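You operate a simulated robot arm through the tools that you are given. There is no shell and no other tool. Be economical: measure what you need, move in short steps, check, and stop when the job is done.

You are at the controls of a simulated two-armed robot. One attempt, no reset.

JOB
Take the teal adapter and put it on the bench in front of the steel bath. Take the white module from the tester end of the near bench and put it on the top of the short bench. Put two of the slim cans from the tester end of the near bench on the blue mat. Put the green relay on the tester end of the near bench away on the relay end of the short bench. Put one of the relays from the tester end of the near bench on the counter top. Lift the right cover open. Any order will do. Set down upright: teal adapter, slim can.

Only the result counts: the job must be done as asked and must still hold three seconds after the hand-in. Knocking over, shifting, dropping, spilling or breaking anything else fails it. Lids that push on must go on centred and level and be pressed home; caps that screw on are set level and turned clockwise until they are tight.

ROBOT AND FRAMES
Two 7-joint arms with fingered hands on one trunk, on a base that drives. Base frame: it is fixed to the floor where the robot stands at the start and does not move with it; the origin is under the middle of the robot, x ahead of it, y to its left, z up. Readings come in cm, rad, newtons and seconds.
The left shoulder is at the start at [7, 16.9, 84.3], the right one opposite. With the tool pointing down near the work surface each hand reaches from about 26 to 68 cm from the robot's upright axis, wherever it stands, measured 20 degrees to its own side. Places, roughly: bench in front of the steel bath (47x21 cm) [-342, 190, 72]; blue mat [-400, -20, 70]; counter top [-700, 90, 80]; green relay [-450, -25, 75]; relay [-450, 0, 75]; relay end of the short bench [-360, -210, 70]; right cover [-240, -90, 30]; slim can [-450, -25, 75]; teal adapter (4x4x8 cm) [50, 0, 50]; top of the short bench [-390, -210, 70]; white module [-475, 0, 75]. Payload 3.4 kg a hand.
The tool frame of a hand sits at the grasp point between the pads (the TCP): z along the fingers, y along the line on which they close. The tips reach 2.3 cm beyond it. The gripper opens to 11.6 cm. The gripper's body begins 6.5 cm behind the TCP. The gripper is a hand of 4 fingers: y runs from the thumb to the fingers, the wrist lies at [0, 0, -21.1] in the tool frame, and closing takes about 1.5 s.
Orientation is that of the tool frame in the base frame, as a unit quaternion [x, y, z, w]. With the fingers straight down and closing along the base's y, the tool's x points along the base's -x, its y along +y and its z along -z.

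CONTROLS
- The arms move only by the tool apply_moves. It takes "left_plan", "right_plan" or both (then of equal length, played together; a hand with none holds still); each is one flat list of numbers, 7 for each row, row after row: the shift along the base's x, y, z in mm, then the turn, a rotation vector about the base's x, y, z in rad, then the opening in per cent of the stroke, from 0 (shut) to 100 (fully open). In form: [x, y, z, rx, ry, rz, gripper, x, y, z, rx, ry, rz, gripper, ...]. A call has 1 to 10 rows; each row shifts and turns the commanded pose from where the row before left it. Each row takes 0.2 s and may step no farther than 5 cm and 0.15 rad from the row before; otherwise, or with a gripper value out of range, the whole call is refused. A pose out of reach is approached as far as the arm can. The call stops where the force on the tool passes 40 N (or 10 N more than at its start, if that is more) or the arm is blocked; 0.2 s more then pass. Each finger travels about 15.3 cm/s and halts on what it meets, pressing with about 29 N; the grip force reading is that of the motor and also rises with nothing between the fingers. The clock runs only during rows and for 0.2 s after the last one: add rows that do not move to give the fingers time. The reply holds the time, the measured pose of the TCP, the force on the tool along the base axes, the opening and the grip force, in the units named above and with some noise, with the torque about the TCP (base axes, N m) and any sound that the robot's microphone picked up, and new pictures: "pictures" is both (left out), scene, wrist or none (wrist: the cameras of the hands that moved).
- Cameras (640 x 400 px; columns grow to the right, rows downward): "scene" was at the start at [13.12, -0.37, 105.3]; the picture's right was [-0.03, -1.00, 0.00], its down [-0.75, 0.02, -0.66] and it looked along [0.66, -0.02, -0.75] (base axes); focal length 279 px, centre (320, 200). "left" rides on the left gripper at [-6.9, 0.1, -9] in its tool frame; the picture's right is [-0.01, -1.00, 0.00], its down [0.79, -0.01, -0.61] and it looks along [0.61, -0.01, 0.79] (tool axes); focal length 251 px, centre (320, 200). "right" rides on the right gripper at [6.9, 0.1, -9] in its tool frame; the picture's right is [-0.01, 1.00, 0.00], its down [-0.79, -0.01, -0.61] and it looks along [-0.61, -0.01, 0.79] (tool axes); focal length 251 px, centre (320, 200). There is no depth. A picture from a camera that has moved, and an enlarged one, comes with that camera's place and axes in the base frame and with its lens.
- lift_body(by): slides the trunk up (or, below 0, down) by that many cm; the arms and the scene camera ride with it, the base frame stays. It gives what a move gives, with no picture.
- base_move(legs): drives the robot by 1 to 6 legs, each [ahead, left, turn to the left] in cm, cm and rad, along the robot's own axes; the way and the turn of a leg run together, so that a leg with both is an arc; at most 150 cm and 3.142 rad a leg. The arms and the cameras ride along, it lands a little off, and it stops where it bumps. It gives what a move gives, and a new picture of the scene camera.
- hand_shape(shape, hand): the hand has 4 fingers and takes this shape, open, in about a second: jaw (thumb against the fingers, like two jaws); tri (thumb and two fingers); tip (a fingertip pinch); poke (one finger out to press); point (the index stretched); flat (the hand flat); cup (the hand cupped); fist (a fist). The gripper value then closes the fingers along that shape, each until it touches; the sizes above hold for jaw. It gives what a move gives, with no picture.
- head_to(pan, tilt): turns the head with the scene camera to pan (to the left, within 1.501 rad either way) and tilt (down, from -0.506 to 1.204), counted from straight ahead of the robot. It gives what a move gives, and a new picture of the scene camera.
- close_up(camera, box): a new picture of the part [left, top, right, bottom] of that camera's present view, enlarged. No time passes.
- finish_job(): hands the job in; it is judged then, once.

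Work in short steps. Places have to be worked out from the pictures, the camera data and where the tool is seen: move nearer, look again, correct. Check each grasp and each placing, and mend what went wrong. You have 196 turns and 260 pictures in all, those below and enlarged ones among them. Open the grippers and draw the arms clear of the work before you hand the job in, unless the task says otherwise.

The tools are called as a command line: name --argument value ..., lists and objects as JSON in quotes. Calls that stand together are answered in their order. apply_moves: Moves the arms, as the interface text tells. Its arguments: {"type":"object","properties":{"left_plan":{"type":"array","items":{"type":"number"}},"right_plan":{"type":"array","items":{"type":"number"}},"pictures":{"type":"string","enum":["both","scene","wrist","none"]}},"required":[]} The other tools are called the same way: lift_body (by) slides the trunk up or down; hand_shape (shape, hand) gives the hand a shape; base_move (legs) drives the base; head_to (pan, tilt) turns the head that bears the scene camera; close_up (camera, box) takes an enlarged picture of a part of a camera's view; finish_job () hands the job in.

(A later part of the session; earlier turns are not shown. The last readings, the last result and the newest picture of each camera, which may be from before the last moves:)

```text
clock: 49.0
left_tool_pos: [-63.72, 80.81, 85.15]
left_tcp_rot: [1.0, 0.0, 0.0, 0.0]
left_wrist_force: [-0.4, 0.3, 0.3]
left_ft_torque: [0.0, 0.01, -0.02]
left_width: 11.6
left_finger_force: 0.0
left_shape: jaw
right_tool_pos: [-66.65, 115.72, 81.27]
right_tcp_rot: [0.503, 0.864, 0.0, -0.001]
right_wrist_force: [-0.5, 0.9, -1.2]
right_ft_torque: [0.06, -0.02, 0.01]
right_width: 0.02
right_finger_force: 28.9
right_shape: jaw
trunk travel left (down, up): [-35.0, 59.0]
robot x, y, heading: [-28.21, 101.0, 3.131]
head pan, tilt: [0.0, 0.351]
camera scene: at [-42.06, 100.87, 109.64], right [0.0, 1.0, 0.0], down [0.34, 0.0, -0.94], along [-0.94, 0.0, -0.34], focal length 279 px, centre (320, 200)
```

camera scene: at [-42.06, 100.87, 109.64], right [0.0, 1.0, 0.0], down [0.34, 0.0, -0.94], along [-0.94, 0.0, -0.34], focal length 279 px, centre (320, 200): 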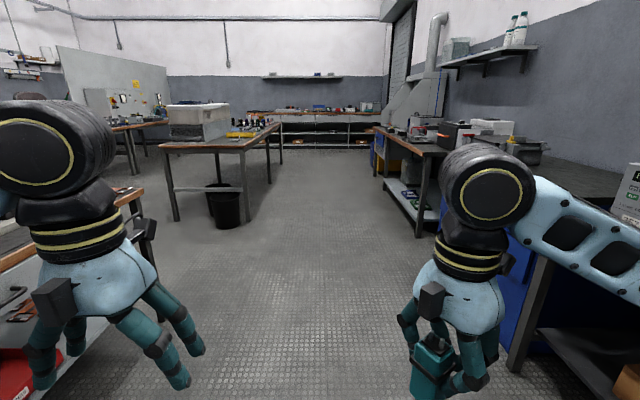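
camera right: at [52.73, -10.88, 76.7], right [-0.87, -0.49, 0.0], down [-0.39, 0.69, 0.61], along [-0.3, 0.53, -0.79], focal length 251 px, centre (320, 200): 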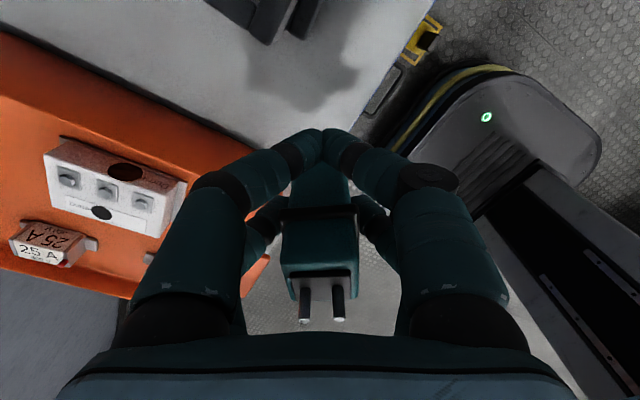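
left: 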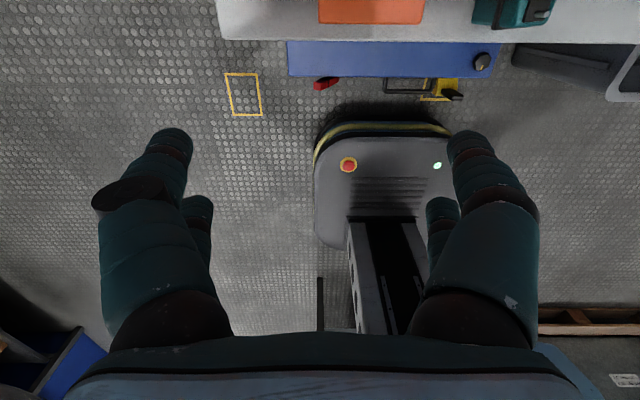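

The aisle is clear. I drive 230 cm ahead along it and look to the right for the steel bath.

base_move --legs '[[125, 0, 0], [125, 0, 0]]'

head_to --pan -0.9 --tilt 0.4

```text
clock: 61.2
left_tool_pos: [-313.15, 86.7, 85.2]
left_tcp_rot: [1.0, -0.013, 0.0, 0.0]
left_wrist_force: [-0.6, -0.6, -0.3]
left_ft_torque: [-0.03, 0.03, -0.02]
left_width: 11.58
left_finger_force: 0.0
left_shape: jaw
right_tool_pos: [-315.07, 121.52, 81.14]
right_tcp_rot: [0.513, 0.858, 0.0, 0.0]
right_wrist_force: [-0.2, -0.7, -1.9]
right_ft_torque: [0.0, 0.01, -0.03]
right_width: 0.01
right_finger_force: 29.2
right_shape: jaw
trunk travel left (down, up): [-35.0, 59.0]
robot x, y, heading: [-276.88, 105.85, 3.112]
head pan, tilt: [0.0, 0.351]
camera scene: at [-290.86, 106.1, 109.63], right [0.03, 1.0, 0.0], down [0.34, -0.01, -0.94], along [-0.94, 0.03, -0.34], focal length 279 px, centre (320, 200)
```

scene: 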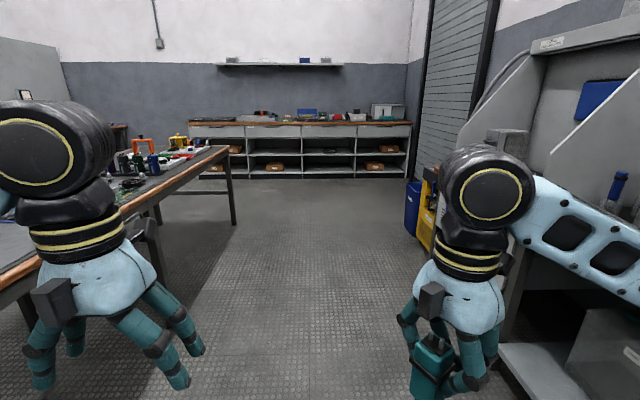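

```text
clock: 62.4
left_tool_pos: [-313.06, 86.66, 85.09]
left_tcp_rot: [1.0, -0.014, 0.0, 0.0]
left_wrist_force: [0.1, -0.6, -0.1]
left_ft_torque: [0.01, 0.0, -0.06]
left_width: 11.59
left_finger_force: 0.0
left_shape: jaw
right_tool_pos: [-315.2, 121.5, 81.22]
right_tcp_rot: [0.513, 0.858, 0.0, 0.0]
right_wrist_force: [-0.7, -0.2, -2.2]
right_ft_torque: [0.02, 0.03, -0.03]
right_width: 0.03
right_finger_force: 29.3
right_shape: jaw
trunk travel left (down, up): [-35.0, 59.0]
robot x, y, heading: [-276.68, 106.19, 3.111]
head pan, tilt: [-0.901, 0.4]
camera scene: at [-287.08, 113.25, 109.18], right [0.8, 0.6, 0.0], down [0.23, -0.31, -0.92], along [-0.55, 0.74, -0.39], focal length 279 px, centre (320, 200)
```

scene: 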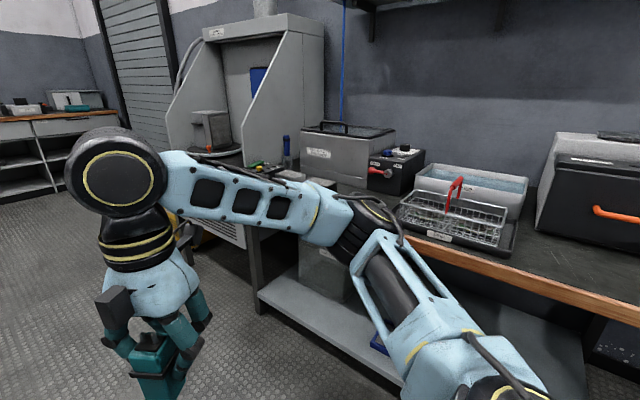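

The bath (steel box with lid) is right ahead to the right. I raise the hand, drive to x≈-357 and turn to face the bench, staying back at first.

apply_moves --right_plan '[0, 0, 45, 0, 0, 0, 0, 0, 0, 45, 0, 0, 0, 0]' --pictures "none"

base_move --legs '[[80, 0, 0], [0, 0, -1.541], [15, 0, 0]]'

head_to --pan 0 --tilt 0.75

```text
clock: 63.0
left_tool_pos: [-312.99, 86.62, 85.16]
left_tcp_rot: [1.0, -0.014, -0.001, 0.0]
left_wrist_force: [0.7, 0.9, -0.8]
left_ft_torque: [0.0, 0.01, 0.03]
left_width: 11.59
left_finger_force: 0.1
left_shape: jaw
right_tool_pos: [-314.7, 121.57, 90.27]
right_tcp_rot: [0.514, 0.858, 0.0, 0.0]
right_wrist_force: [-0.4, -0.7, -0.7]
right_ft_torque: [0.02, 0.03, 0.0]
right_width: 0.0
right_finger_force: 28.5
right_shape: jaw
trunk travel left (down, up): [-35.0, 59.0]
robot x, y, heading: [-276.66, 105.81, 3.117]
head pan, tilt: [-0.901, 0.4]
```

```text
clock: 72.0
left_tool_pos: [-376.52, 158.92, 85.0]
left_tcp_rot: [0.712, -0.703, 0.001, 0.001]
left_wrist_force: [0.6, 0.6, 0.2]
left_ft_torque: [-0.02, 0.0, 0.07]
left_width: 11.58
left_finger_force: 0.0
left_shape: jaw
right_tool_pos: [-341.7, 162.21, 90.08]
right_tcp_rot: [0.965, 0.264, 0.0, 0.001]
right_wrist_force: [0.3, 0.1, -2.1]
right_ft_torque: [-0.01, -0.01, 0.0]
right_width: 0.03
right_finger_force: 28.7
right_shape: jaw
trunk travel left (down, up): [-35.0, 59.0]
robot x, y, heading: [-356.19, 123.57, 1.586]
head pan, tilt: [-0.901, 0.4]
camera scene: at [-348.56, 134.3, 109.17], right [0.63, -0.78, 0.0], down [-0.3, -0.25, -0.92], along [0.72, 0.58, -0.39], focal length 279 px, centre (320, 200)
```

scene: 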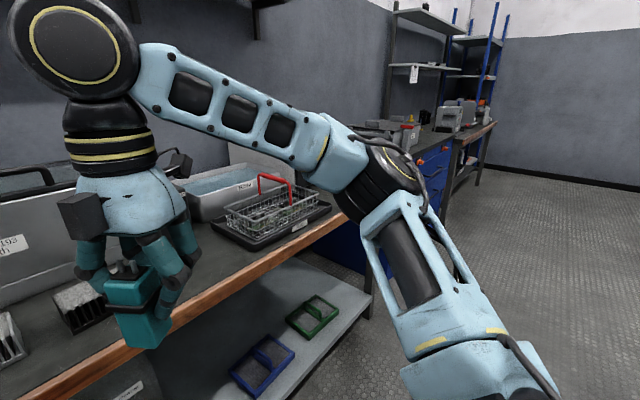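

```text
clock: 73.2
left_tool_pos: [-376.61, 158.93, 85.12]
left_tcp_rot: [0.712, -0.703, 0.001, 0.0]
left_wrist_force: [0.5, 0.0, 0.6]
left_ft_torque: [0.02, -0.04, -0.05]
left_width: 11.61
left_finger_force: 0.1
left_shape: jaw
right_tool_pos: [-341.78, 162.11, 90.15]
right_tcp_rot: [0.965, 0.263, 0.001, 0.0]
right_wrist_force: [0.1, 0.1, -0.9]
right_ft_torque: [0.03, 0.0, 0.01]
right_width: 0.04
right_finger_force: 28.6
right_shape: jaw
trunk travel left (down, up): [-35.0, 59.0]
robot x, y, heading: [-356.18, 123.24, 1.581]
head pan, tilt: [0.0, 0.75]
camera scene: at [-355.85, 136.65, 106.08], right [1.0, 0.01, 0.0], down [0.01, -0.68, -0.73], along [-0.01, 0.73, -0.68], focal length 279 px, centre (320, 200)
```

scene: 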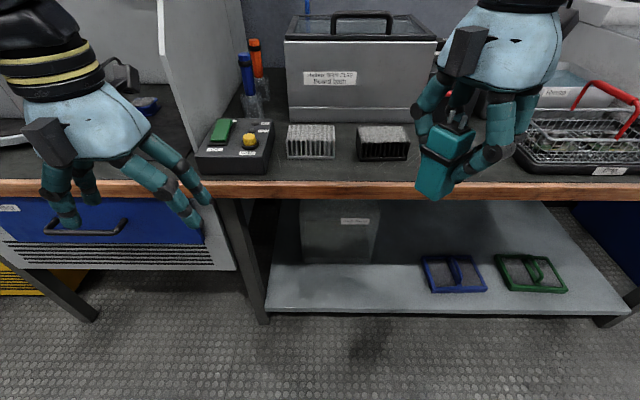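

I see the steel bath with two heat sinks in front of it; a free spot lies right of the right heat sink at about [-330, 190]. I raise nothing else, just step the base closer and right, then turn the hand back 0.52 rad and go above the spot.

base_move --legs '[[12, -8, 0]]'

apply_moves --right_plan '[0, 0, 0, 0, 0, -0.13, 0, 0, 0, 0, 0, 0, -0.13, 0, 5, 30, 0, 0, 0, -0.13, 0, 5, 30, 0, 0, 0, -0.13, 0, 5, 30, 0, 0, 0, 0, 0, 0, 30, 0, 0, 0, 0, 0, 0, 0, 0, 0, 0, 0, 0]' --pictures "both"

```text
clock: 74.5
left_tool_pos: [-368.57, 170.98, 84.99]
left_tcp_rot: [0.71, -0.704, 0.0, 0.002]
left_wrist_force: [0.5, -0.3, -0.8]
left_ft_torque: [-0.01, -0.01, -0.03]
left_width: 11.61
left_finger_force: 0.2
left_shape: jaw
right_tool_pos: [-333.76, 174.2, 90.04]
right_tcp_rot: [0.965, 0.262, -0.001, 0.0]
right_wrist_force: [0.5, 0.0, -1.3]
right_ft_torque: [-0.04, 0.01, 0.0]
right_width: 0.03
right_finger_force: 29.5
right_shape: jaw
trunk travel left (down, up): [-35.0, 59.0]
robot x, y, heading: [-348.2, 135.48, 1.58]
head pan, tilt: [0.0, 0.75]
camera scene: at [-347.88, 148.76, 106.06], right [1.0, 0.01, 0.0], down [0.01, -0.68, -0.73], along [-0.01, 0.73, -0.68], focal length 279 px, centre (320, 200)
```

scene: 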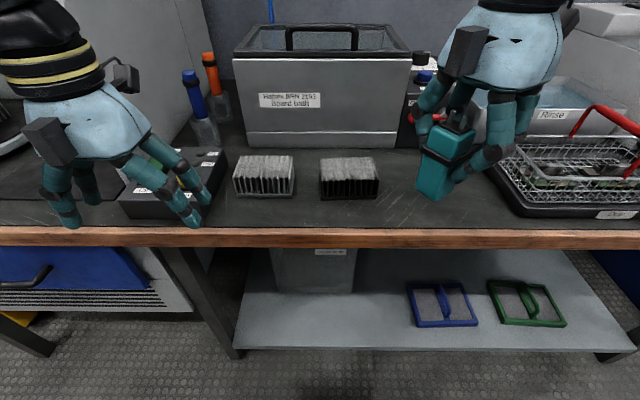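

```text
clock: 76.1
left_tool_pos: [-368.55, 171.03, 85.12]
left_tcp_rot: [0.711, -0.703, 0.0, 0.0]
left_wrist_force: [0.9, 0.1, -0.7]
left_ft_torque: [0.02, -0.02, 0.02]
left_width: 11.61
left_finger_force: 0.1
left_shape: jaw
right_tool_pos: [-332.28, 185.98, 90.14]
right_tcp_rot: [1.0, 0.005, 0.0, 0.0]
right_wrist_force: [-0.3, 0.6, -3.1]
right_ft_torque: [0.01, -0.01, -0.01]
right_width: 0.03
right_finger_force: 28.6
right_shape: jaw
trunk travel left (down, up): [-35.0, 59.0]
robot x, y, heading: [-348.13, 135.35, 1.579]
head pan, tilt: [0.0, 0.75]
camera scene: at [-347.91, 148.65, 106.08], right [1.0, 0.01, 0.0], down [0.01, -0.68, -0.73], along [-0.01, 0.73, -0.68], focal length 279 px, centre (320, 200)
camera right: at [-325.4, 186.07, 99.15], right [0.0, -1.0, 0.0], down [-0.79, 0.0, 0.61], along [-0.61, 0.0, -0.79], focal length 251 px, centre (320, 200)
```

scene: 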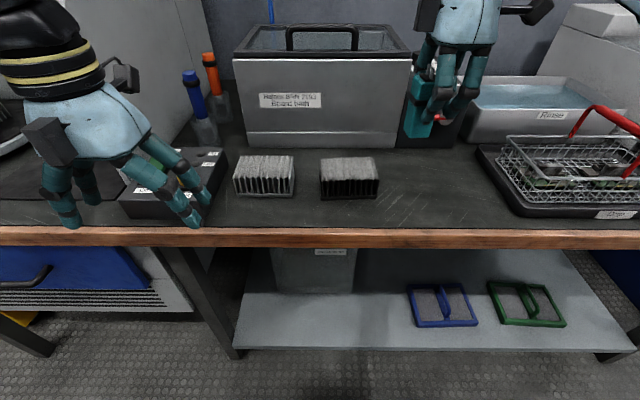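
right: 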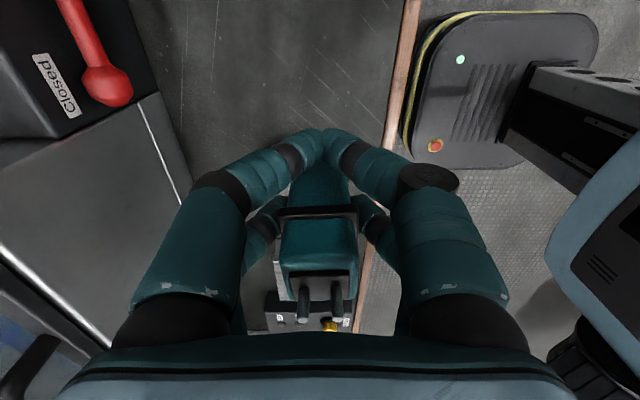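

The adapter hangs level. I shift +3.6 cm in x and +1.5 cm in y and descend to just above the bench (contact expected near TCP z 76.3).

apply_moves --right_plan '[18, 8, 0, 0, 0, 0, 0, 18, 7, 0, 0, 0, 0, 0, 0, 0, -40, 0, 0, 0, 0, 0, 0, -40, 0, 0, 0, 0, 0, 0, -35, 0, 0, 0, 0, 0, 0, 0, 0, 0, 0, 0]' --pictures "both"

```text
clock: 77.5
left_tool_pos: [-368.74, 171.04, 85.24]
left_tcp_rot: [0.711, -0.703, 0.0, 0.0]
left_wrist_force: [-0.6, 0.3, 0.7]
left_ft_torque: [0.01, -0.02, -0.02]
left_width: 11.6
left_finger_force: 0.0
left_shape: jaw
right_tool_pos: [-328.49, 187.82, 78.58]
right_tcp_rot: [1.0, 0.004, -0.001, 0.0]
right_wrist_force: [0.1, -0.3, -1.1]
right_ft_torque: [-0.01, -0.04, -0.02]
right_width: 0.0
right_finger_force: 29.2
right_shape: jaw
trunk travel left (down, up): [-35.0, 59.0]
robot x, y, heading: [-347.79, 135.58, 1.578]
head pan, tilt: [0.0, 0.75]
camera scene: at [-347.95, 148.66, 106.08], right [1.0, 0.01, 0.0], down [0.01, -0.68, -0.73], along [-0.01, 0.73, -0.68], focal length 279 px, centre (320, 200)
camera right: at [-321.66, 187.78, 87.53], right [0.0, -1.0, 0.0], down [-0.79, 0.0, 0.61], along [-0.61, 0.0, -0.79], focal length 251 px, centre (320, 200)
```

scene: 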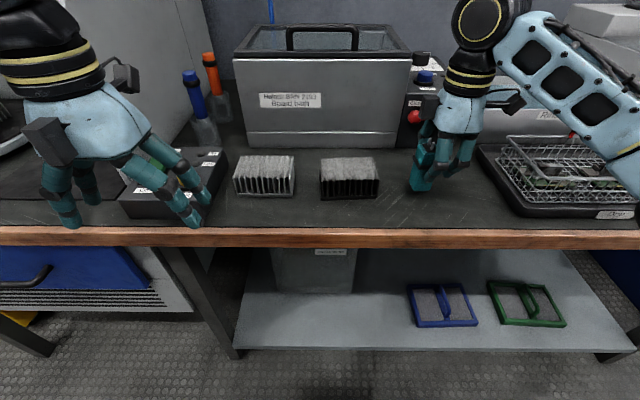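
right: 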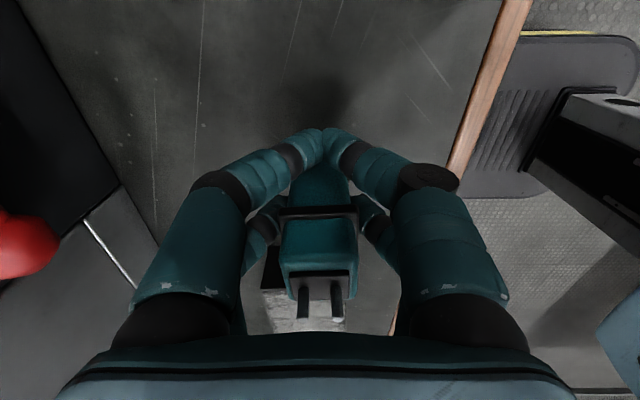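

Clear of everything. I lower in small steps until the wrist feels contact.

apply_moves --right_plan '[0, 0, -8, 0, 0, 0, 0, 0, 0, -6, 0, 0, 0, 0, 0, 0, -4, 0, 0, 0, 0, 0, 0, 0, 0, 0, 0, 0]' --pictures "wrist"

```text
clock: 78.5
left_tool_pos: [-368.59, 170.83, 85.25]
left_tcp_rot: [0.711, -0.703, -0.001, 0.0]
left_wrist_force: [-0.3, -1.0, 0.0]
left_ft_torque: [-0.02, 0.0, -0.01]
left_width: 11.58
left_finger_force: 0.0
left_shape: jaw
right_tool_pos: [-328.63, 187.51, 77.04]
right_tcp_rot: [1.0, 0.005, 0.001, -0.002]
right_wrist_force: [2.9, 4.8, 17.0]
right_ft_torque: [0.15, 0.25, -0.05]
right_width: 0.05
right_finger_force: 29.0
right_shape: jaw
trunk travel left (down, up): [-35.0, 59.0]
robot x, y, heading: [-348.33, 135.15, 1.582]
head pan, tilt: [0.0, 0.75]
camera right: at [-321.68, 187.59, 86.0], right [0.0, -1.0, 0.0], down [-0.79, 0.0, 0.61], along [-0.61, 0.0, -0.79], focal length 251 px, centre (320, 200)
```

right: 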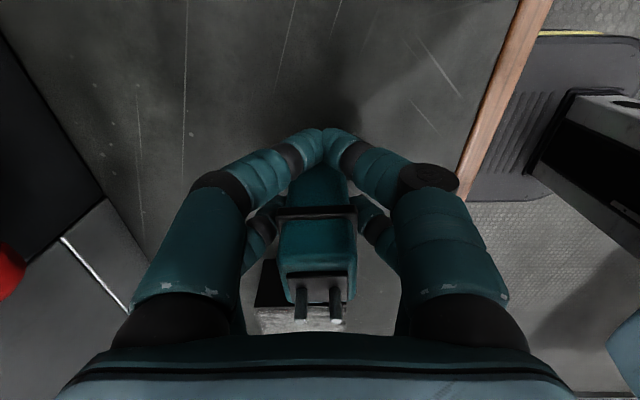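

Contact felt (17 N). I ease up 2 mm, open gently and check the adapter stands.

apply_moves --right_plan '[0, 0, 2, 0, 0, 0, 0, 0, 0, 0, 0, 0, 0, 10, 0, 0, 0, 0, 0, 0, 30, 0, 0, 0, 0, 0, 0, 50, 0, 0, 0, 0, 0, 0, 60, 0, 0, 0, 0, 0, 0, 60]' --pictures "both"

```text
clock: 79.9
left_tool_pos: [-368.67, 170.96, 85.12]
left_tcp_rot: [0.711, -0.704, 0.0, 0.0]
left_wrist_force: [-0.3, -0.2, -0.2]
left_ft_torque: [0.01, -0.02, -0.01]
left_width: 11.61
left_finger_force: 0.0
left_shape: jaw
right_tool_pos: [-328.62, 187.7, 77.08]
right_tcp_rot: [1.0, 0.005, 0.0, 0.0]
right_wrist_force: [-0.1, 0.3, 0.0]
right_ft_torque: [-0.02, -0.02, -0.02]
right_width: 6.9
right_finger_force: 0.0
right_shape: jaw
trunk travel left (down, up): [-35.0, 59.0]
robot x, y, heading: [-348.24, 135.88, 1.58]
head pan, tilt: [0.0, 0.75]
camera scene: at [-347.94, 148.66, 106.07], right [1.0, 0.01, 0.0], down [0.01, -0.68, -0.73], along [-0.01, 0.73, -0.68], focal length 279 px, centre (320, 200)
camera right: at [-321.69, 187.71, 86.05], right [0.0, -1.0, 0.0], down [-0.79, 0.0, 0.61], along [-0.61, 0.0, -0.79], focal length 251 px, centre (320, 200)
```

scene: 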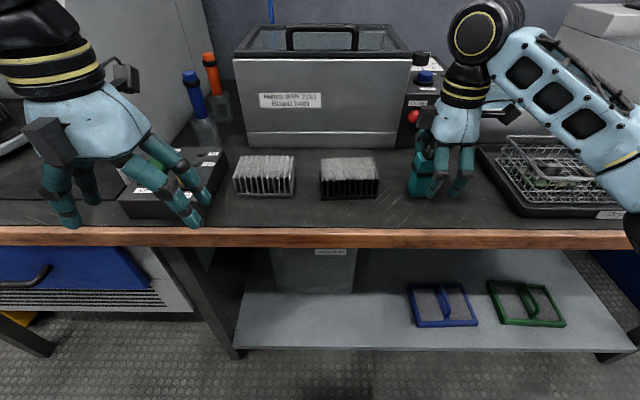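
right: 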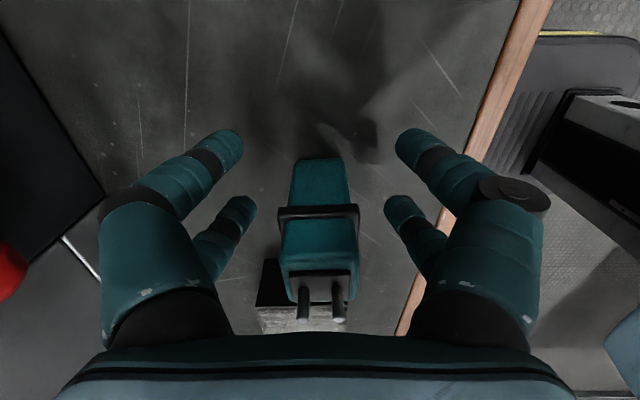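

It stands upright. I lift the hand straight up, draw it back and return it to the forward orientation, then check.

apply_moves --right_plan '[0, 0, 45, 0, 0, 0, 70, 0, 0, 45, 0, 0, 0, 80, 0, 0, 45, 0, 0, 0, 100, 0, -30, 0, 0, 0, -0.145, 100, 0, -30, 0, 0, 0, -0.145, 100, 0, -30, 0, 0, 0, -0.145, 100, 0, -30, 0, 0, 0, -0.145, 100, 0, -30, 0, 0, 0, -0.145, 100, 0, 0, 0, 0, 0, -0.145, 100, 0, 0, 0, 0, 0, -0.145, 100]' --pictures "none"

apply_moves --right_plan '[0, 0, 0, 0, 0, -0.14, 100, 0, 0, 0, 0, 0, -0.14, 100, 0, 0, 0, 0, 0, -0.14, 100, 0, 0, 0, 0, 0, -0.136, 100]' --pictures "scene"

```text
clock: 82.1
left_tool_pos: [-368.68, 170.86, 85.23]
left_tcp_rot: [0.71, -0.704, 0.0, 0.0]
left_wrist_force: [0.1, 0.5, 0.3]
left_ft_torque: [0.01, 0.01, 0.02]
left_width: 11.58
left_finger_force: 0.0
left_shape: jaw
right_tool_pos: [-328.59, 172.54, 90.46]
right_tcp_rot: [0.875, -0.483, -0.001, 0.0]
right_wrist_force: [0.0, 0.8, -0.5]
right_ft_torque: [0.02, 0.0, -0.02]
right_width: 11.59
right_finger_force: 0.1
right_shape: jaw
trunk travel left (down, up): [-35.0, 59.0]
robot x, y, heading: [-348.07, 135.16, 1.581]
head pan, tilt: [0.0, 0.75]
```

```text
clock: 83.1
left_tool_pos: [-368.57, 170.99, 85.15]
left_tcp_rot: [0.711, -0.703, 0.0, 0.0]
left_wrist_force: [0.3, 0.4, 0.3]
left_ft_torque: [0.0, 0.01, -0.01]
left_width: 11.58
left_finger_force: 0.1
left_shape: jaw
right_tool_pos: [-328.51, 172.52, 90.41]
right_tcp_rot: [0.71, -0.705, 0.0, 0.0]
right_wrist_force: [0.3, 0.1, 0.9]
right_ft_torque: [0.01, 0.0, 0.0]
right_width: 11.59
right_finger_force: 0.2
right_shape: jaw
trunk travel left (down, up): [-35.0, 59.0]
robot x, y, heading: [-347.86, 135.46, 1.581]
head pan, tilt: [0.0, 0.75]
camera scene: at [-347.94, 148.66, 106.08], right [1.0, 0.01, 0.0], down [0.01, -0.68, -0.73], along [-0.01, 0.73, -0.68], focal length 279 px, centre (320, 200)
```

scene: 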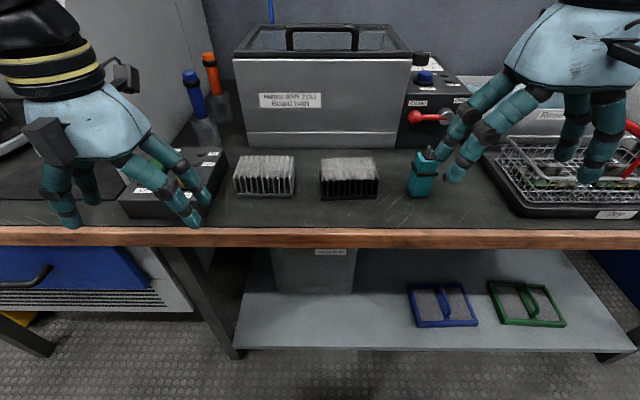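

The adapter stands fine. Next the near bench (the table in the room's middle): I back off, turn to -x, drive to x≈-448 and face -y to look at it.

base_move --legs '[[-32, 0, 0], [0, 0, 1.56], [100, 0, 0], [0, 0, 1.57]]'

head_to --pan 0 --tilt 0.5

```text
clock: 97.8
left_tool_pos: [-429.31, 64.58, 85.21]
left_tcp_rot: [0.705, 0.71, -0.001, 0.0]
left_wrist_force: [0.9, 0.1, -0.6]
left_ft_torque: [-0.02, -0.03, -0.01]
left_width: 11.57
left_finger_force: 0.0
left_shape: jaw
right_tool_pos: [-469.35, 63.07, 90.43]
right_tcp_rot: [0.705, 0.71, -0.001, 0.0]
right_wrist_force: [-0.2, -0.2, -0.2]
right_ft_torque: [0.01, -0.04, 0.01]
right_width: 11.6
right_finger_force: 0.0
right_shape: jaw
trunk travel left (down, up): [-35.0, 59.0]
robot x, y, heading: [-449.75, 99.92, -1.559]
head pan, tilt: [0.0, 0.75]
camera scene: at [-449.39, 86.66, 106.08], right [-1.0, -0.01, 0.0], down [0.0, 0.68, -0.73], along [0.0, -0.73, -0.68], focal length 279 px, centre (320, 200)
```

scene: 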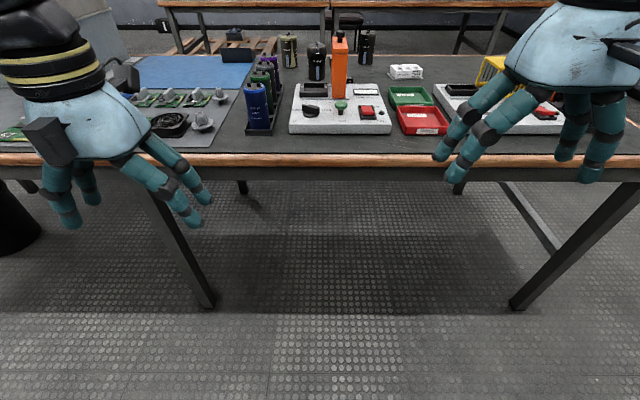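

```text
clock: 98.5
left_tool_pos: [-429.35, 64.63, 85.03]
left_tcp_rot: [0.705, 0.709, 0.0, -0.001]
left_wrist_force: [-0.2, -0.4, -0.4]
left_ft_torque: [0.0, -0.02, -0.05]
left_width: 11.57
left_finger_force: 0.1
left_shape: jaw
right_tool_pos: [-469.42, 62.98, 90.5]
right_tcp_rot: [0.705, 0.709, 0.0, -0.001]
right_wrist_force: [-0.6, 0.0, -1.0]
right_ft_torque: [-0.01, 0.02, -0.01]
right_width: 11.58
right_finger_force: 0.1
right_shape: jaw
trunk travel left (down, up): [-35.0, 59.0]
robot x, y, heading: [-449.7, 100.41, -1.556]
head pan, tilt: [0.0, 0.499]
camera scene: at [-449.39, 85.85, 108.27], right [-1.0, -0.01, 0.0], down [0.0, 0.48, -0.88], along [0.01, -0.88, -0.48], focal length 279 px, centre (320, 200)
```

scene: 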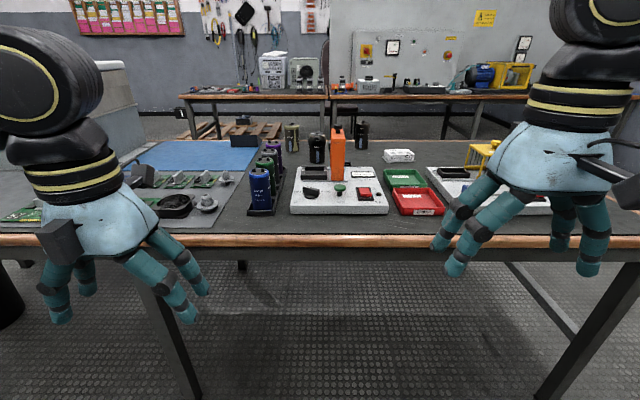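

The tester end with cans, tester boards, trays and the blue mat lies before me. I enlarge the middle of the view.

close_up --camera "scene" --box '[220, 115, 420, 225]'

close_up --camera "scene" --box '[390, 115, 600, 235]'

close_up --camera "scene" --box '[60, 115, 270, 235]'

```text
3.20 times, centred on (320, 170) of scene
camera zoom: at [-449.39, 85.85, 108.27], right [-1.0, -0.01, 0.0], down [0.0, 0.48, -0.88], along [0.01, -0.88, -0.48], focal length 892 px, centre (320, 296)
```

zoom: 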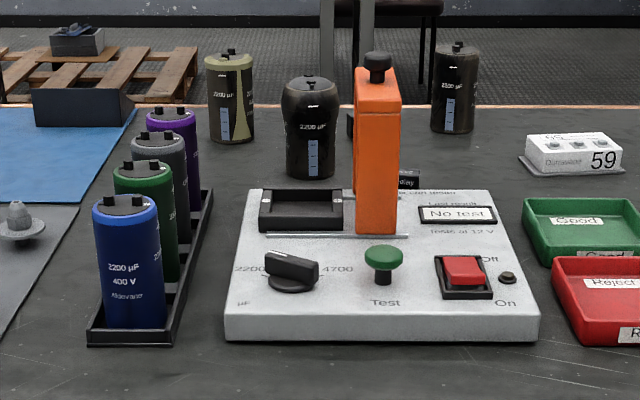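

```text
3.05 times, centred on (495, 175) of scene
camera zoom: at [-449.39, 85.85, 108.27], right [-1.0, -0.01, 0.0], down [0.0, 0.48, -0.88], along [0.01, -0.88, -0.48], focal length 849 px, centre (-213, 276)
```

zoom: 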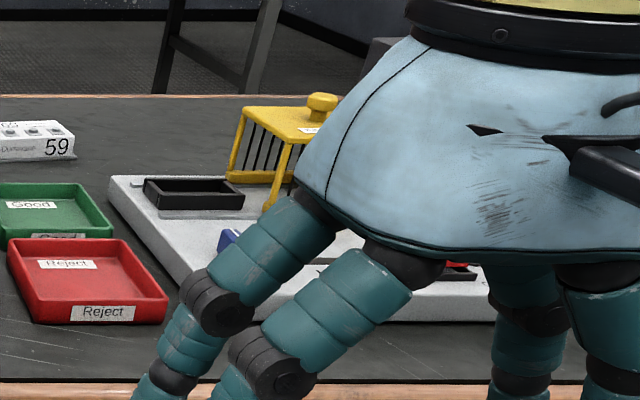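

```text
3.05 times, centred on (165, 175) of scene
camera zoom: at [-449.39, 85.85, 108.27], right [-1.0, -0.01, 0.0], down [0.0, 0.48, -0.88], along [0.01, -0.88, -0.48], focal length 849 px, centre (792, 276)
```

zoom: 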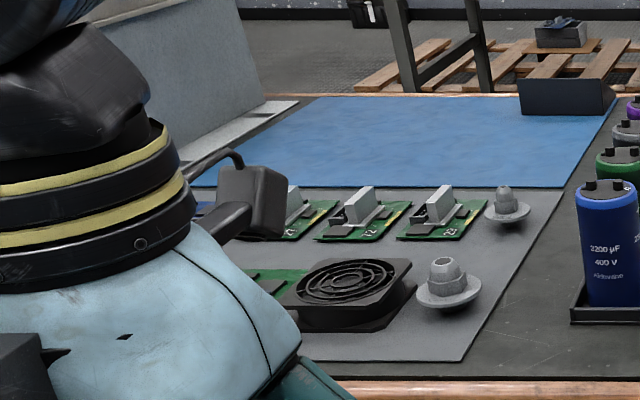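

The white module (marked 59) is near [-478,-10]; loose cans stand at the back near y≈-22. The relays are not clear from here, so I will go around the table; first I look right for the way.

head_to --pan -0.9 --tilt 0.45

```text
clock: 99.8
left_tool_pos: [-429.46, 64.52, 85.12]
left_tcp_rot: [0.704, 0.71, 0.0, 0.0]
left_wrist_force: [0.1, 0.2, -0.1]
left_ft_torque: [0.06, 0.0, 0.0]
left_width: 11.59
left_finger_force: 0.0
left_shape: jaw
right_tool_pos: [-469.26, 63.09, 90.58]
right_tcp_rot: [0.704, 0.71, 0.0, 0.0]
right_wrist_force: [-0.2, 0.0, 0.1]
right_ft_torque: [0.0, -0.02, 0.0]
right_width: 11.6
right_finger_force: 0.0
right_shape: jaw
trunk travel left (down, up): [-35.0, 59.0]
robot x, y, heading: [-449.48, 100.24, -1.561]
head pan, tilt: [-0.901, 0.45]
camera scene: at [-456.61, 89.18, 108.72], right [-0.63, 0.78, 0.0], down [0.34, 0.27, -0.9], along [-0.7, -0.56, -0.44], focal length 279 px, centre (320, 200)
```

scene: 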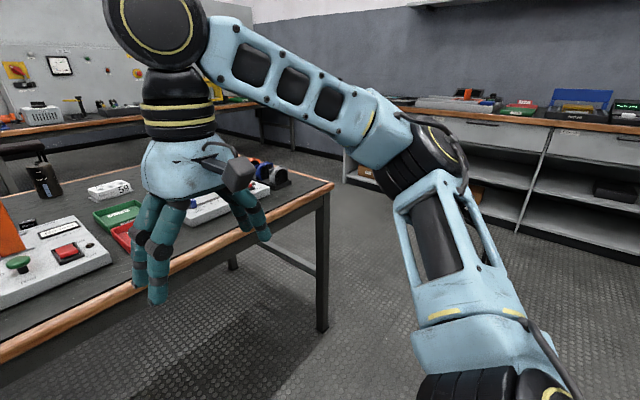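

The table ends near x≈-526. I go around that end along x≈-598 and look along its far side.

head_to --pan 0 --tilt 0.4

base_move --legs '[[0, 0, -1.57], [148, 0, 0], [0, 0, 1.57], [150, 0, 0], [35, 0, 0]]'

head_to --pan 1.0 --tilt 0.45

```text
clock: 101.0
left_tool_pos: [-429.29, 64.49, 85.23]
left_tcp_rot: [0.705, 0.71, -0.001, 0.0]
left_wrist_force: [0.0, -0.2, 0.0]
left_ft_torque: [0.0, 0.02, -0.02]
left_width: 11.59
left_finger_force: 0.1
left_shape: jaw
right_tool_pos: [-469.39, 63.15, 90.58]
right_tcp_rot: [0.705, 0.71, 0.0, 0.0]
right_wrist_force: [0.2, 1.0, -0.1]
right_ft_torque: [0.02, 0.01, -0.03]
right_width: 11.61
right_finger_force: 0.1
right_shape: jaw
trunk travel left (down, up): [-35.0, 59.0]
robot x, y, heading: [-449.87, 100.08, -1.565]
head pan, tilt: [0.0, 0.4]
camera scene: at [-449.4, 85.68, 109.19], right [-1.0, -0.01, 0.0], down [0.0, 0.39, -0.92], along [0.01, -0.92, -0.39], focal length 279 px, centre (320, 200)
```

scene: 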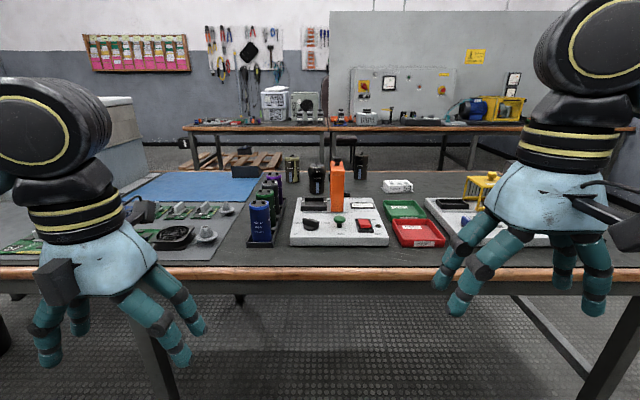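

```text
clock: 124.8
left_tool_pos: [-568.27, -122.15, 85.05]
left_tcp_rot: [0.693, 0.721, -0.001, 0.001]
left_wrist_force: [-0.2, -0.2, -0.4]
left_ft_torque: [0.0, 0.01, -0.01]
left_width: 11.59
left_finger_force: 0.0
left_shape: jaw
right_tool_pos: [-608.26, -125.0, 90.52]
right_tcp_rot: [0.693, 0.721, 0.0, -0.001]
right_wrist_force: [0.3, -1.0, -0.8]
right_ft_torque: [-0.01, 0.03, 0.01]
right_width: 11.57
right_finger_force: 0.1
right_shape: jaw
trunk travel left (down, up): [-35.0, 59.0]
robot x, y, heading: [-589.93, -87.47, -1.531]
head pan, tilt: [0.0, 0.4]
camera scene: at [-589.12, -101.78, 109.18], right [-1.0, -0.04, 0.0], down [-0.02, 0.39, -0.92], along [0.04, -0.92, -0.39], focal length 279 px, centre (320, 200)
```

scene: 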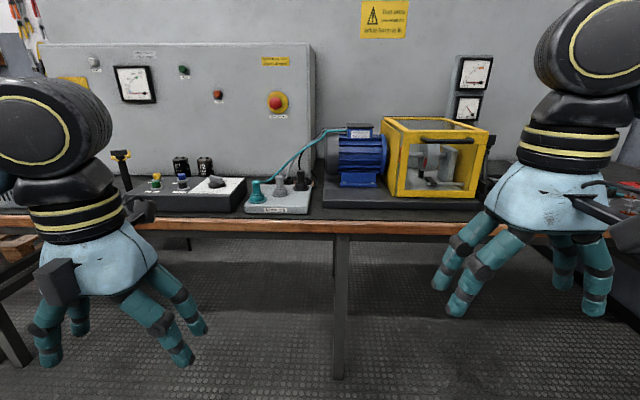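

```text
clock: 126.0
left_tool_pos: [-568.28, -122.21, 85.1]
left_tcp_rot: [0.693, 0.721, 0.0, -0.001]
left_wrist_force: [-0.4, 0.0, -0.1]
left_ft_torque: [0.05, -0.01, 0.01]
left_width: 11.6
left_finger_force: 0.1
left_shape: jaw
right_tool_pos: [-608.28, -124.87, 90.53]
right_tcp_rot: [0.692, 0.722, -0.001, 0.0]
right_wrist_force: [-0.8, -1.2, 0.3]
right_ft_torque: [-0.01, 0.01, 0.01]
right_width: 11.6
right_finger_force: 0.1
right_shape: jaw
trunk travel left (down, up): [-35.0, 59.0]
robot x, y, heading: [-589.93, -87.57, -1.53]
head pan, tilt: [1.0, 0.45]
camera scene: at [-581.57, -97.12, 108.72], right [-0.51, -0.86, 0.0], down [-0.38, 0.22, -0.9], along [0.78, -0.46, -0.44], focal length 279 px, centre (320, 200)
```

scene: 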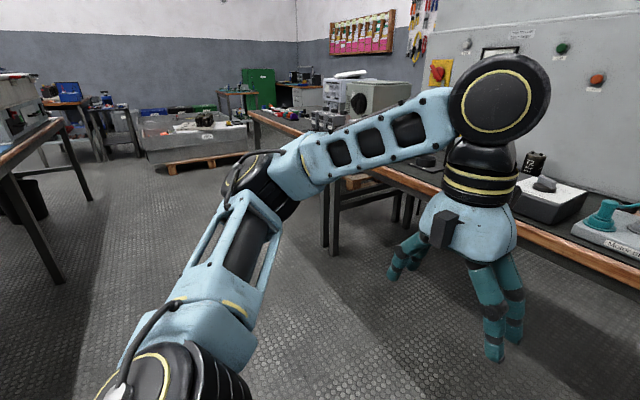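

The corridor south of the table is clear. I drive along it to x≈-450 and face +y toward the table.

base_move --legs '[[0, 0, 1.53], [138, 0, 0], [0, 0, 1.57]]'

head_to --pan 0 --tilt 0.65

```text
clock: 140.5
left_tool_pos: [-470.86, -54.51, 85.21]
left_tcp_rot: [-0.705, 0.709, 0.0, 0.0]
left_wrist_force: [0.0, 0.8, 0.1]
left_ft_torque: [0.01, -0.03, 0.01]
left_width: 11.55
left_finger_force: 0.0
left_shape: jaw
right_tool_pos: [-430.8, -53.57, 90.57]
right_tcp_rot: [-0.705, 0.71, 0.001, -0.001]
right_wrist_force: [0.3, -0.2, -0.2]
right_ft_torque: [-0.02, -0.01, -0.01]
right_width: 11.6
right_finger_force: 0.0
right_shape: jaw
trunk travel left (down, up): [-35.0, 59.0]
robot x, y, heading: [-450.9, -90.19, 1.565]
head pan, tilt: [1.0, 0.45]
camera scene: at [-458.22, -80.44, 108.72], right [0.55, 0.84, 0.0], down [0.36, -0.24, -0.9], along [-0.75, 0.49, -0.44], focal length 279 px, centre (320, 200)
```

scene: 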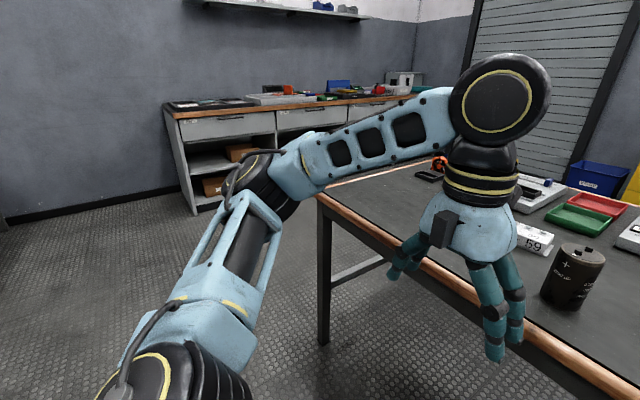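

```text
clock: 141.7
left_tool_pos: [-470.9, -54.56, 85.21]
left_tcp_rot: [-0.705, 0.709, 0.0, 0.0]
left_wrist_force: [0.8, -0.5, -0.4]
left_ft_torque: [0.02, 0.0, 0.01]
left_width: 11.6
left_finger_force: 0.1
left_shape: jaw
right_tool_pos: [-430.75, -53.52, 90.61]
right_tcp_rot: [-0.704, 0.71, 0.0, 0.0]
right_wrist_force: [-0.4, -0.1, -0.3]
right_ft_torque: [-0.02, -0.01, -0.02]
right_width: 11.57
right_finger_force: 0.0
right_shape: jaw
trunk travel left (down, up): [-35.0, 59.0]
robot x, y, heading: [-450.59, -90.32, 1.561]
head pan, tilt: [0.0, 0.649]
camera scene: at [-450.46, -76.78, 106.94], right [1.0, -0.01, 0.0], down [0.0, -0.6, -0.8], along [0.01, 0.8, -0.6], focal length 279 px, centre (320, 200)
```

scene: 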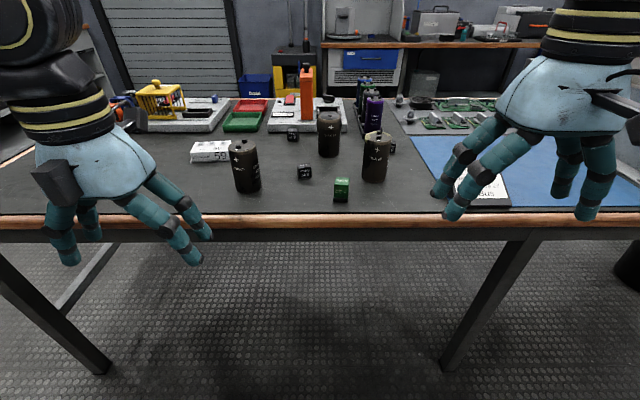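

Now the small relays show: a green cube at (341,188) and black cubes at (303,171), (293,134), (392,147). I enlarge the area.

close_up --camera "scene" --box '[180, 80, 420, 220]'

close_up --camera "scene" --box '[380, 110, 640, 220]'

```text
2.67 times, centred on (300, 150) of scene
camera zoom: at [-450.46, -76.78, 106.94], right [1.0, -0.01, 0.0], down [0.0, -0.6, -0.8], along [0.01, 0.8, -0.6], focal length 743 px, centre (373, 333)
```

zoom: 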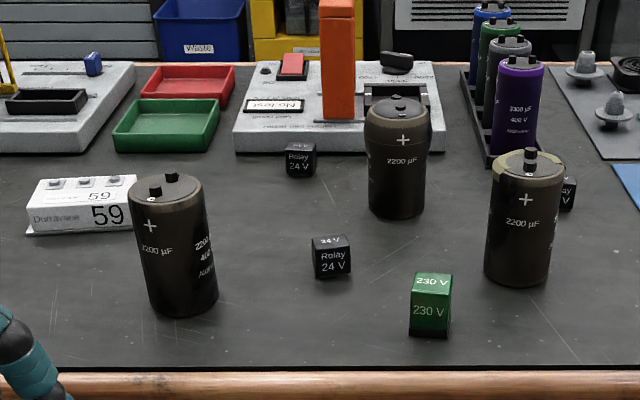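

```text
2.46 times, centred on (510, 165) of scene
camera zoom: at [-450.46, -76.78, 106.94], right [1.0, -0.01, 0.0], down [0.0, -0.6, -0.8], along [0.01, 0.8, -0.6], focal length 686 px, centre (-148, 286)
```

zoom: 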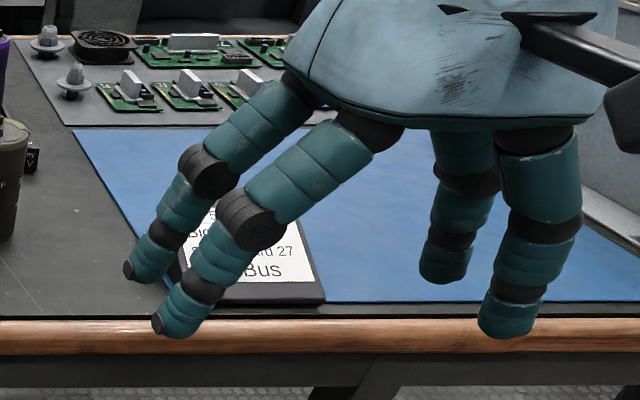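

Loose cans stand at about [-437,-20] (olive) and [-465,-24] (black); green relay [-445,-29]; black relay [-454,-20]; module [-480,-12]. I step 10 cm nearer and bring the right hand over the olive can to refine.

base_move --legs '[[10, 0, 0]]'

apply_moves --right_plan '[-15, 40, 15, 0, 0, 0, 100, -15, 40, 15, 0, 0, 0, 100, -15, 40, 0, 0, 0, 0, 100, -10, 40, 0, 0, 0, 0, 100, 0, 40, 0, 0, 0, 0, 100, 0, 35, 0, 0, 0, 0, 100, 0, 0, 0, 0, 0, 0, 100]' --pictures "both"

```text
clock: 142.9
left_tool_pos: [-470.76, -44.5, 85.16]
left_tcp_rot: [-0.705, 0.71, 0.0, 0.0]
left_wrist_force: [-0.1, 0.8, 0.3]
left_ft_torque: [-0.05, 0.02, -0.02]
left_width: 11.56
left_finger_force: 0.0
left_shape: jaw
right_tool_pos: [-430.69, -43.63, 90.49]
right_tcp_rot: [-0.705, 0.709, -0.001, -0.001]
right_wrist_force: [-0.5, -0.2, 0.1]
right_ft_torque: [-0.02, 0.0, 0.02]
right_width: 11.58
right_finger_force: 0.1
right_shape: jaw
trunk travel left (down, up): [-35.0, 59.0]
robot x, y, heading: [-450.7, -80.68, 1.562]
head pan, tilt: [0.0, 0.649]
camera scene: at [-450.38, -66.78, 106.92], right [1.0, -0.01, 0.0], down [0.0, -0.61, -0.8], along [0.01, 0.8, -0.61], focal length 279 px, centre (320, 200)
```

scene: 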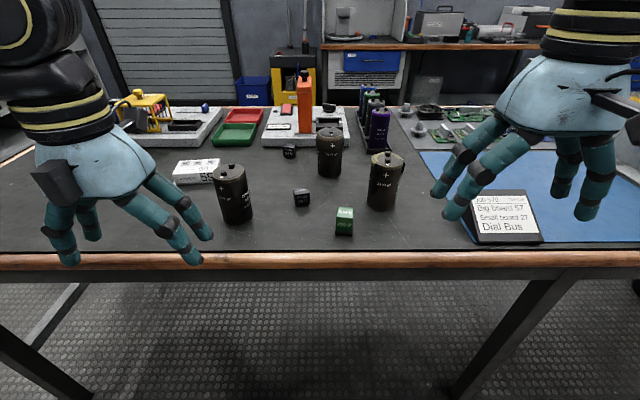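

```text
clock: 144.5
left_tool_pos: [-470.65, -44.71, 85.27]
left_tcp_rot: [-0.705, 0.709, 0.0, 0.0]
left_wrist_force: [-0.5, -0.4, 0.5]
left_ft_torque: [0.06, 0.0, -0.01]
left_width: 11.6
left_finger_force: 0.1
left_shape: jaw
right_tool_pos: [-436.18, -24.38, 91.62]
right_tcp_rot: [-0.705, 0.709, 0.001, 0.0]
right_wrist_force: [-0.1, -0.2, 0.4]
right_ft_torque: [-0.01, -0.02, -0.03]
right_width: 11.59
right_finger_force: 0.2
right_shape: jaw
right hand out of reach, approached as far as the arm can: row 5, 6
trunk travel left (down, up): [-35.0, 59.0]
robot x, y, heading: [-450.84, -80.34, 1.565]
head pan, tilt: [0.0, 0.649]
camera scene: at [-450.36, -66.94, 106.94], right [1.0, -0.01, 0.0], down [0.0, -0.6, -0.8], along [0.01, 0.8, -0.6], focal length 279 px, centre (320, 200)
camera right: at [-436.19, -31.12, 100.61], right [-1.0, 0.02, 0.0], down [0.01, 0.79, 0.61], along [0.01, 0.61, -0.79], focal length 251 px, centre (320, 200)
```

scene: 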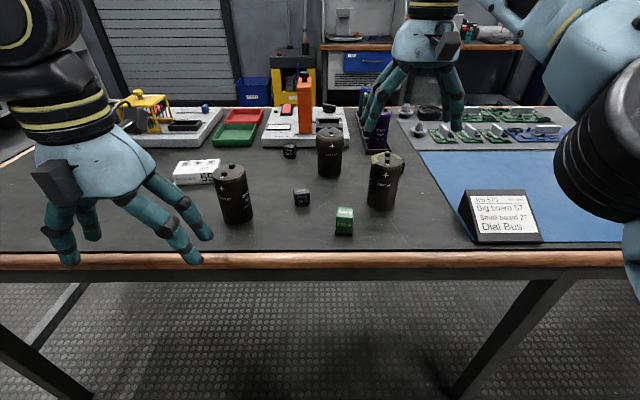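
right: 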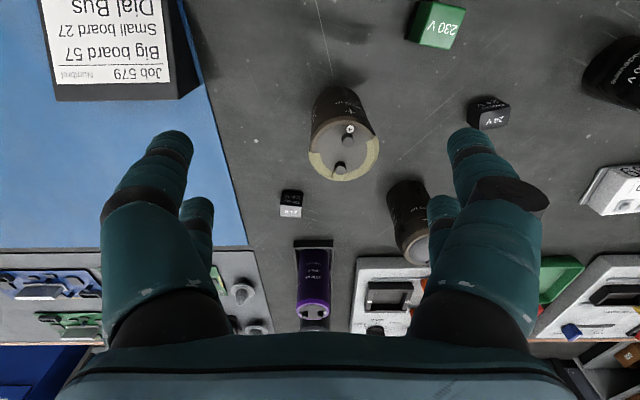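

The arm is at its reach limit this high; the can top reads at about [-437.7,-21]. I raise the trunk 15 cm so the hand reaches farther at this height.

lift_body --by 15

```text
clock: 146.2
left_tool_pos: [-470.78, -44.68, 100.26]
left_tcp_rot: [-0.706, 0.708, -0.001, 0.0]
left_wrist_force: [-0.6, 0.0, 0.1]
left_ft_torque: [0.0, 0.02, -0.01]
left_width: 11.6
left_finger_force: 0.0
left_shape: jaw
right_tool_pos: [-436.16, -24.32, 106.47]
right_tcp_rot: [-0.704, 0.71, 0.0, -0.001]
right_wrist_force: [-0.4, -0.6, -0.3]
right_ft_torque: [-0.01, -0.01, 0.0]
right_width: 11.59
right_finger_force: 0.0
right_shape: jaw
trunk travel left (down, up): [-50.0, 44.0]
robot x, y, heading: [-450.71, -80.33, 1.56]
head pan, tilt: [0.0, 0.649]
```

I lower the hand back to z≈93 and read the pose.

apply_moves --right_plan '[-8, 0, -45, 0, 0, 0, 100, -8, 0, -45, 0, 0, 0, 100, 0, 0, -40, 0, 0, 0, 100, 0, 0, 0, 0, 0, 0, 100]' --pictures "wrist"

```text
clock: 147.2
left_tool_pos: [-470.79, -44.49, 100.15]
left_tcp_rot: [-0.705, 0.709, 0.0, -0.001]
left_wrist_force: [0.1, -1.4, -0.9]
left_ft_torque: [0.01, 0.0, 0.0]
left_width: 11.57
left_finger_force: 0.0
left_shape: jaw
right_tool_pos: [-437.82, -24.27, 93.55]
right_tcp_rot: [-0.704, 0.71, 0.001, 0.001]
right_wrist_force: [0.0, -0.3, 0.1]
right_ft_torque: [0.01, 0.04, 0.02]
right_width: 11.58
right_finger_force: 0.1
right_shape: jaw
trunk travel left (down, up): [-50.0, 44.0]
robot x, y, heading: [-450.89, -80.34, 1.565]
head pan, tilt: [0.0, 0.649]
camera right: at [-437.83, -31.11, 102.52], right [-1.0, 0.02, 0.0], down [0.01, 0.79, 0.61], along [0.01, 0.61, -0.79], focal length 251 px, centre (320, 200)
```

right: 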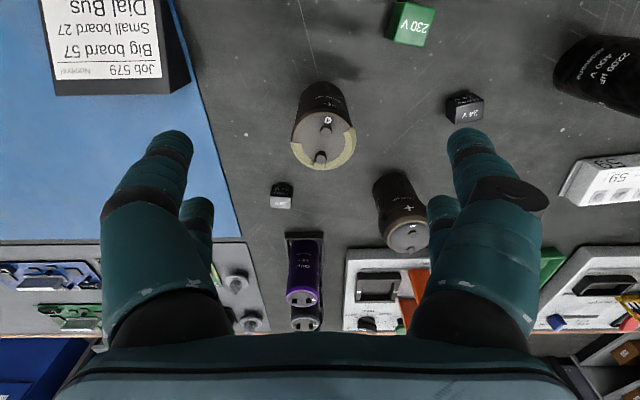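

Can top at about [-438,-21.3]. I centre over it and descend to z≈78.

apply_moves --right_plan '[-2, 15, -10, 0, 0, 0, 100, 0, 15, -20, 0, 0, 0, 100, 0, 0, -40, 0, 0, 0, 100, 0, 0, -40, 0, 0, 0, 100, 0, 0, -20, 0, 0, 0, 100, 0, 0, -20, 0, 0, 0, 100, 0, 0, 0, 0, 0, 0, 100]' --pictures "both"

```text
clock: 148.8
left_tool_pos: [-470.84, -44.71, 100.12]
left_tcp_rot: [-0.705, 0.709, 0.0, 0.0]
left_wrist_force: [-0.2, -0.5, -0.4]
left_ft_torque: [-0.03, 0.03, 0.03]
left_width: 11.61
left_finger_force: 0.0
left_shape: jaw
right_tool_pos: [-438.12, -21.39, 78.58]
right_tcp_rot: [-0.704, 0.71, 0.0, 0.0]
right_wrist_force: [-0.6, 0.2, -0.3]
right_ft_torque: [0.0, -0.01, 0.01]
right_width: 11.57
right_finger_force: 0.0
right_shape: jaw
trunk travel left (down, up): [-50.0, 44.0]
robot x, y, heading: [-450.78, -80.17, 1.566]
head pan, tilt: [0.0, 0.649]
camera scene: at [-450.39, -66.9, 121.94], right [1.0, -0.01, 0.0], down [0.0, -0.6, -0.8], along [0.01, 0.8, -0.6], focal length 279 px, centre (320, 200)
camera right: at [-438.09, -28.14, 87.5], right [-1.0, 0.02, 0.0], down [0.01, 0.79, 0.61], along [0.01, 0.61, -0.79], focal length 251 px, centre (320, 200)
```

scene: 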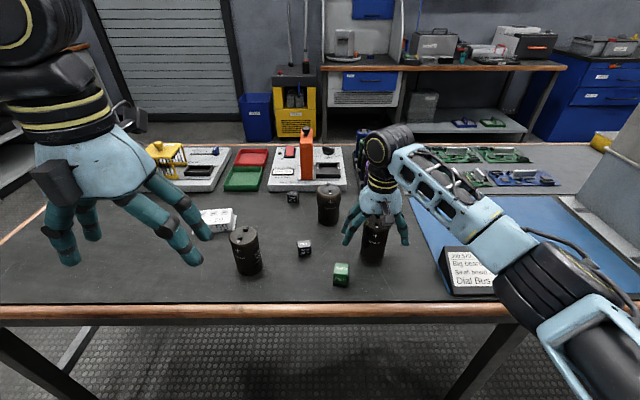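
right: 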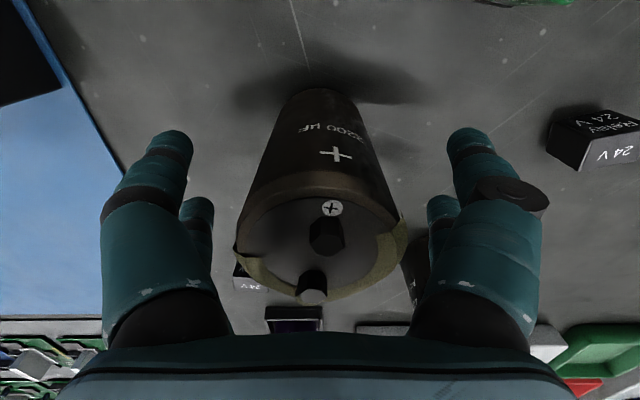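

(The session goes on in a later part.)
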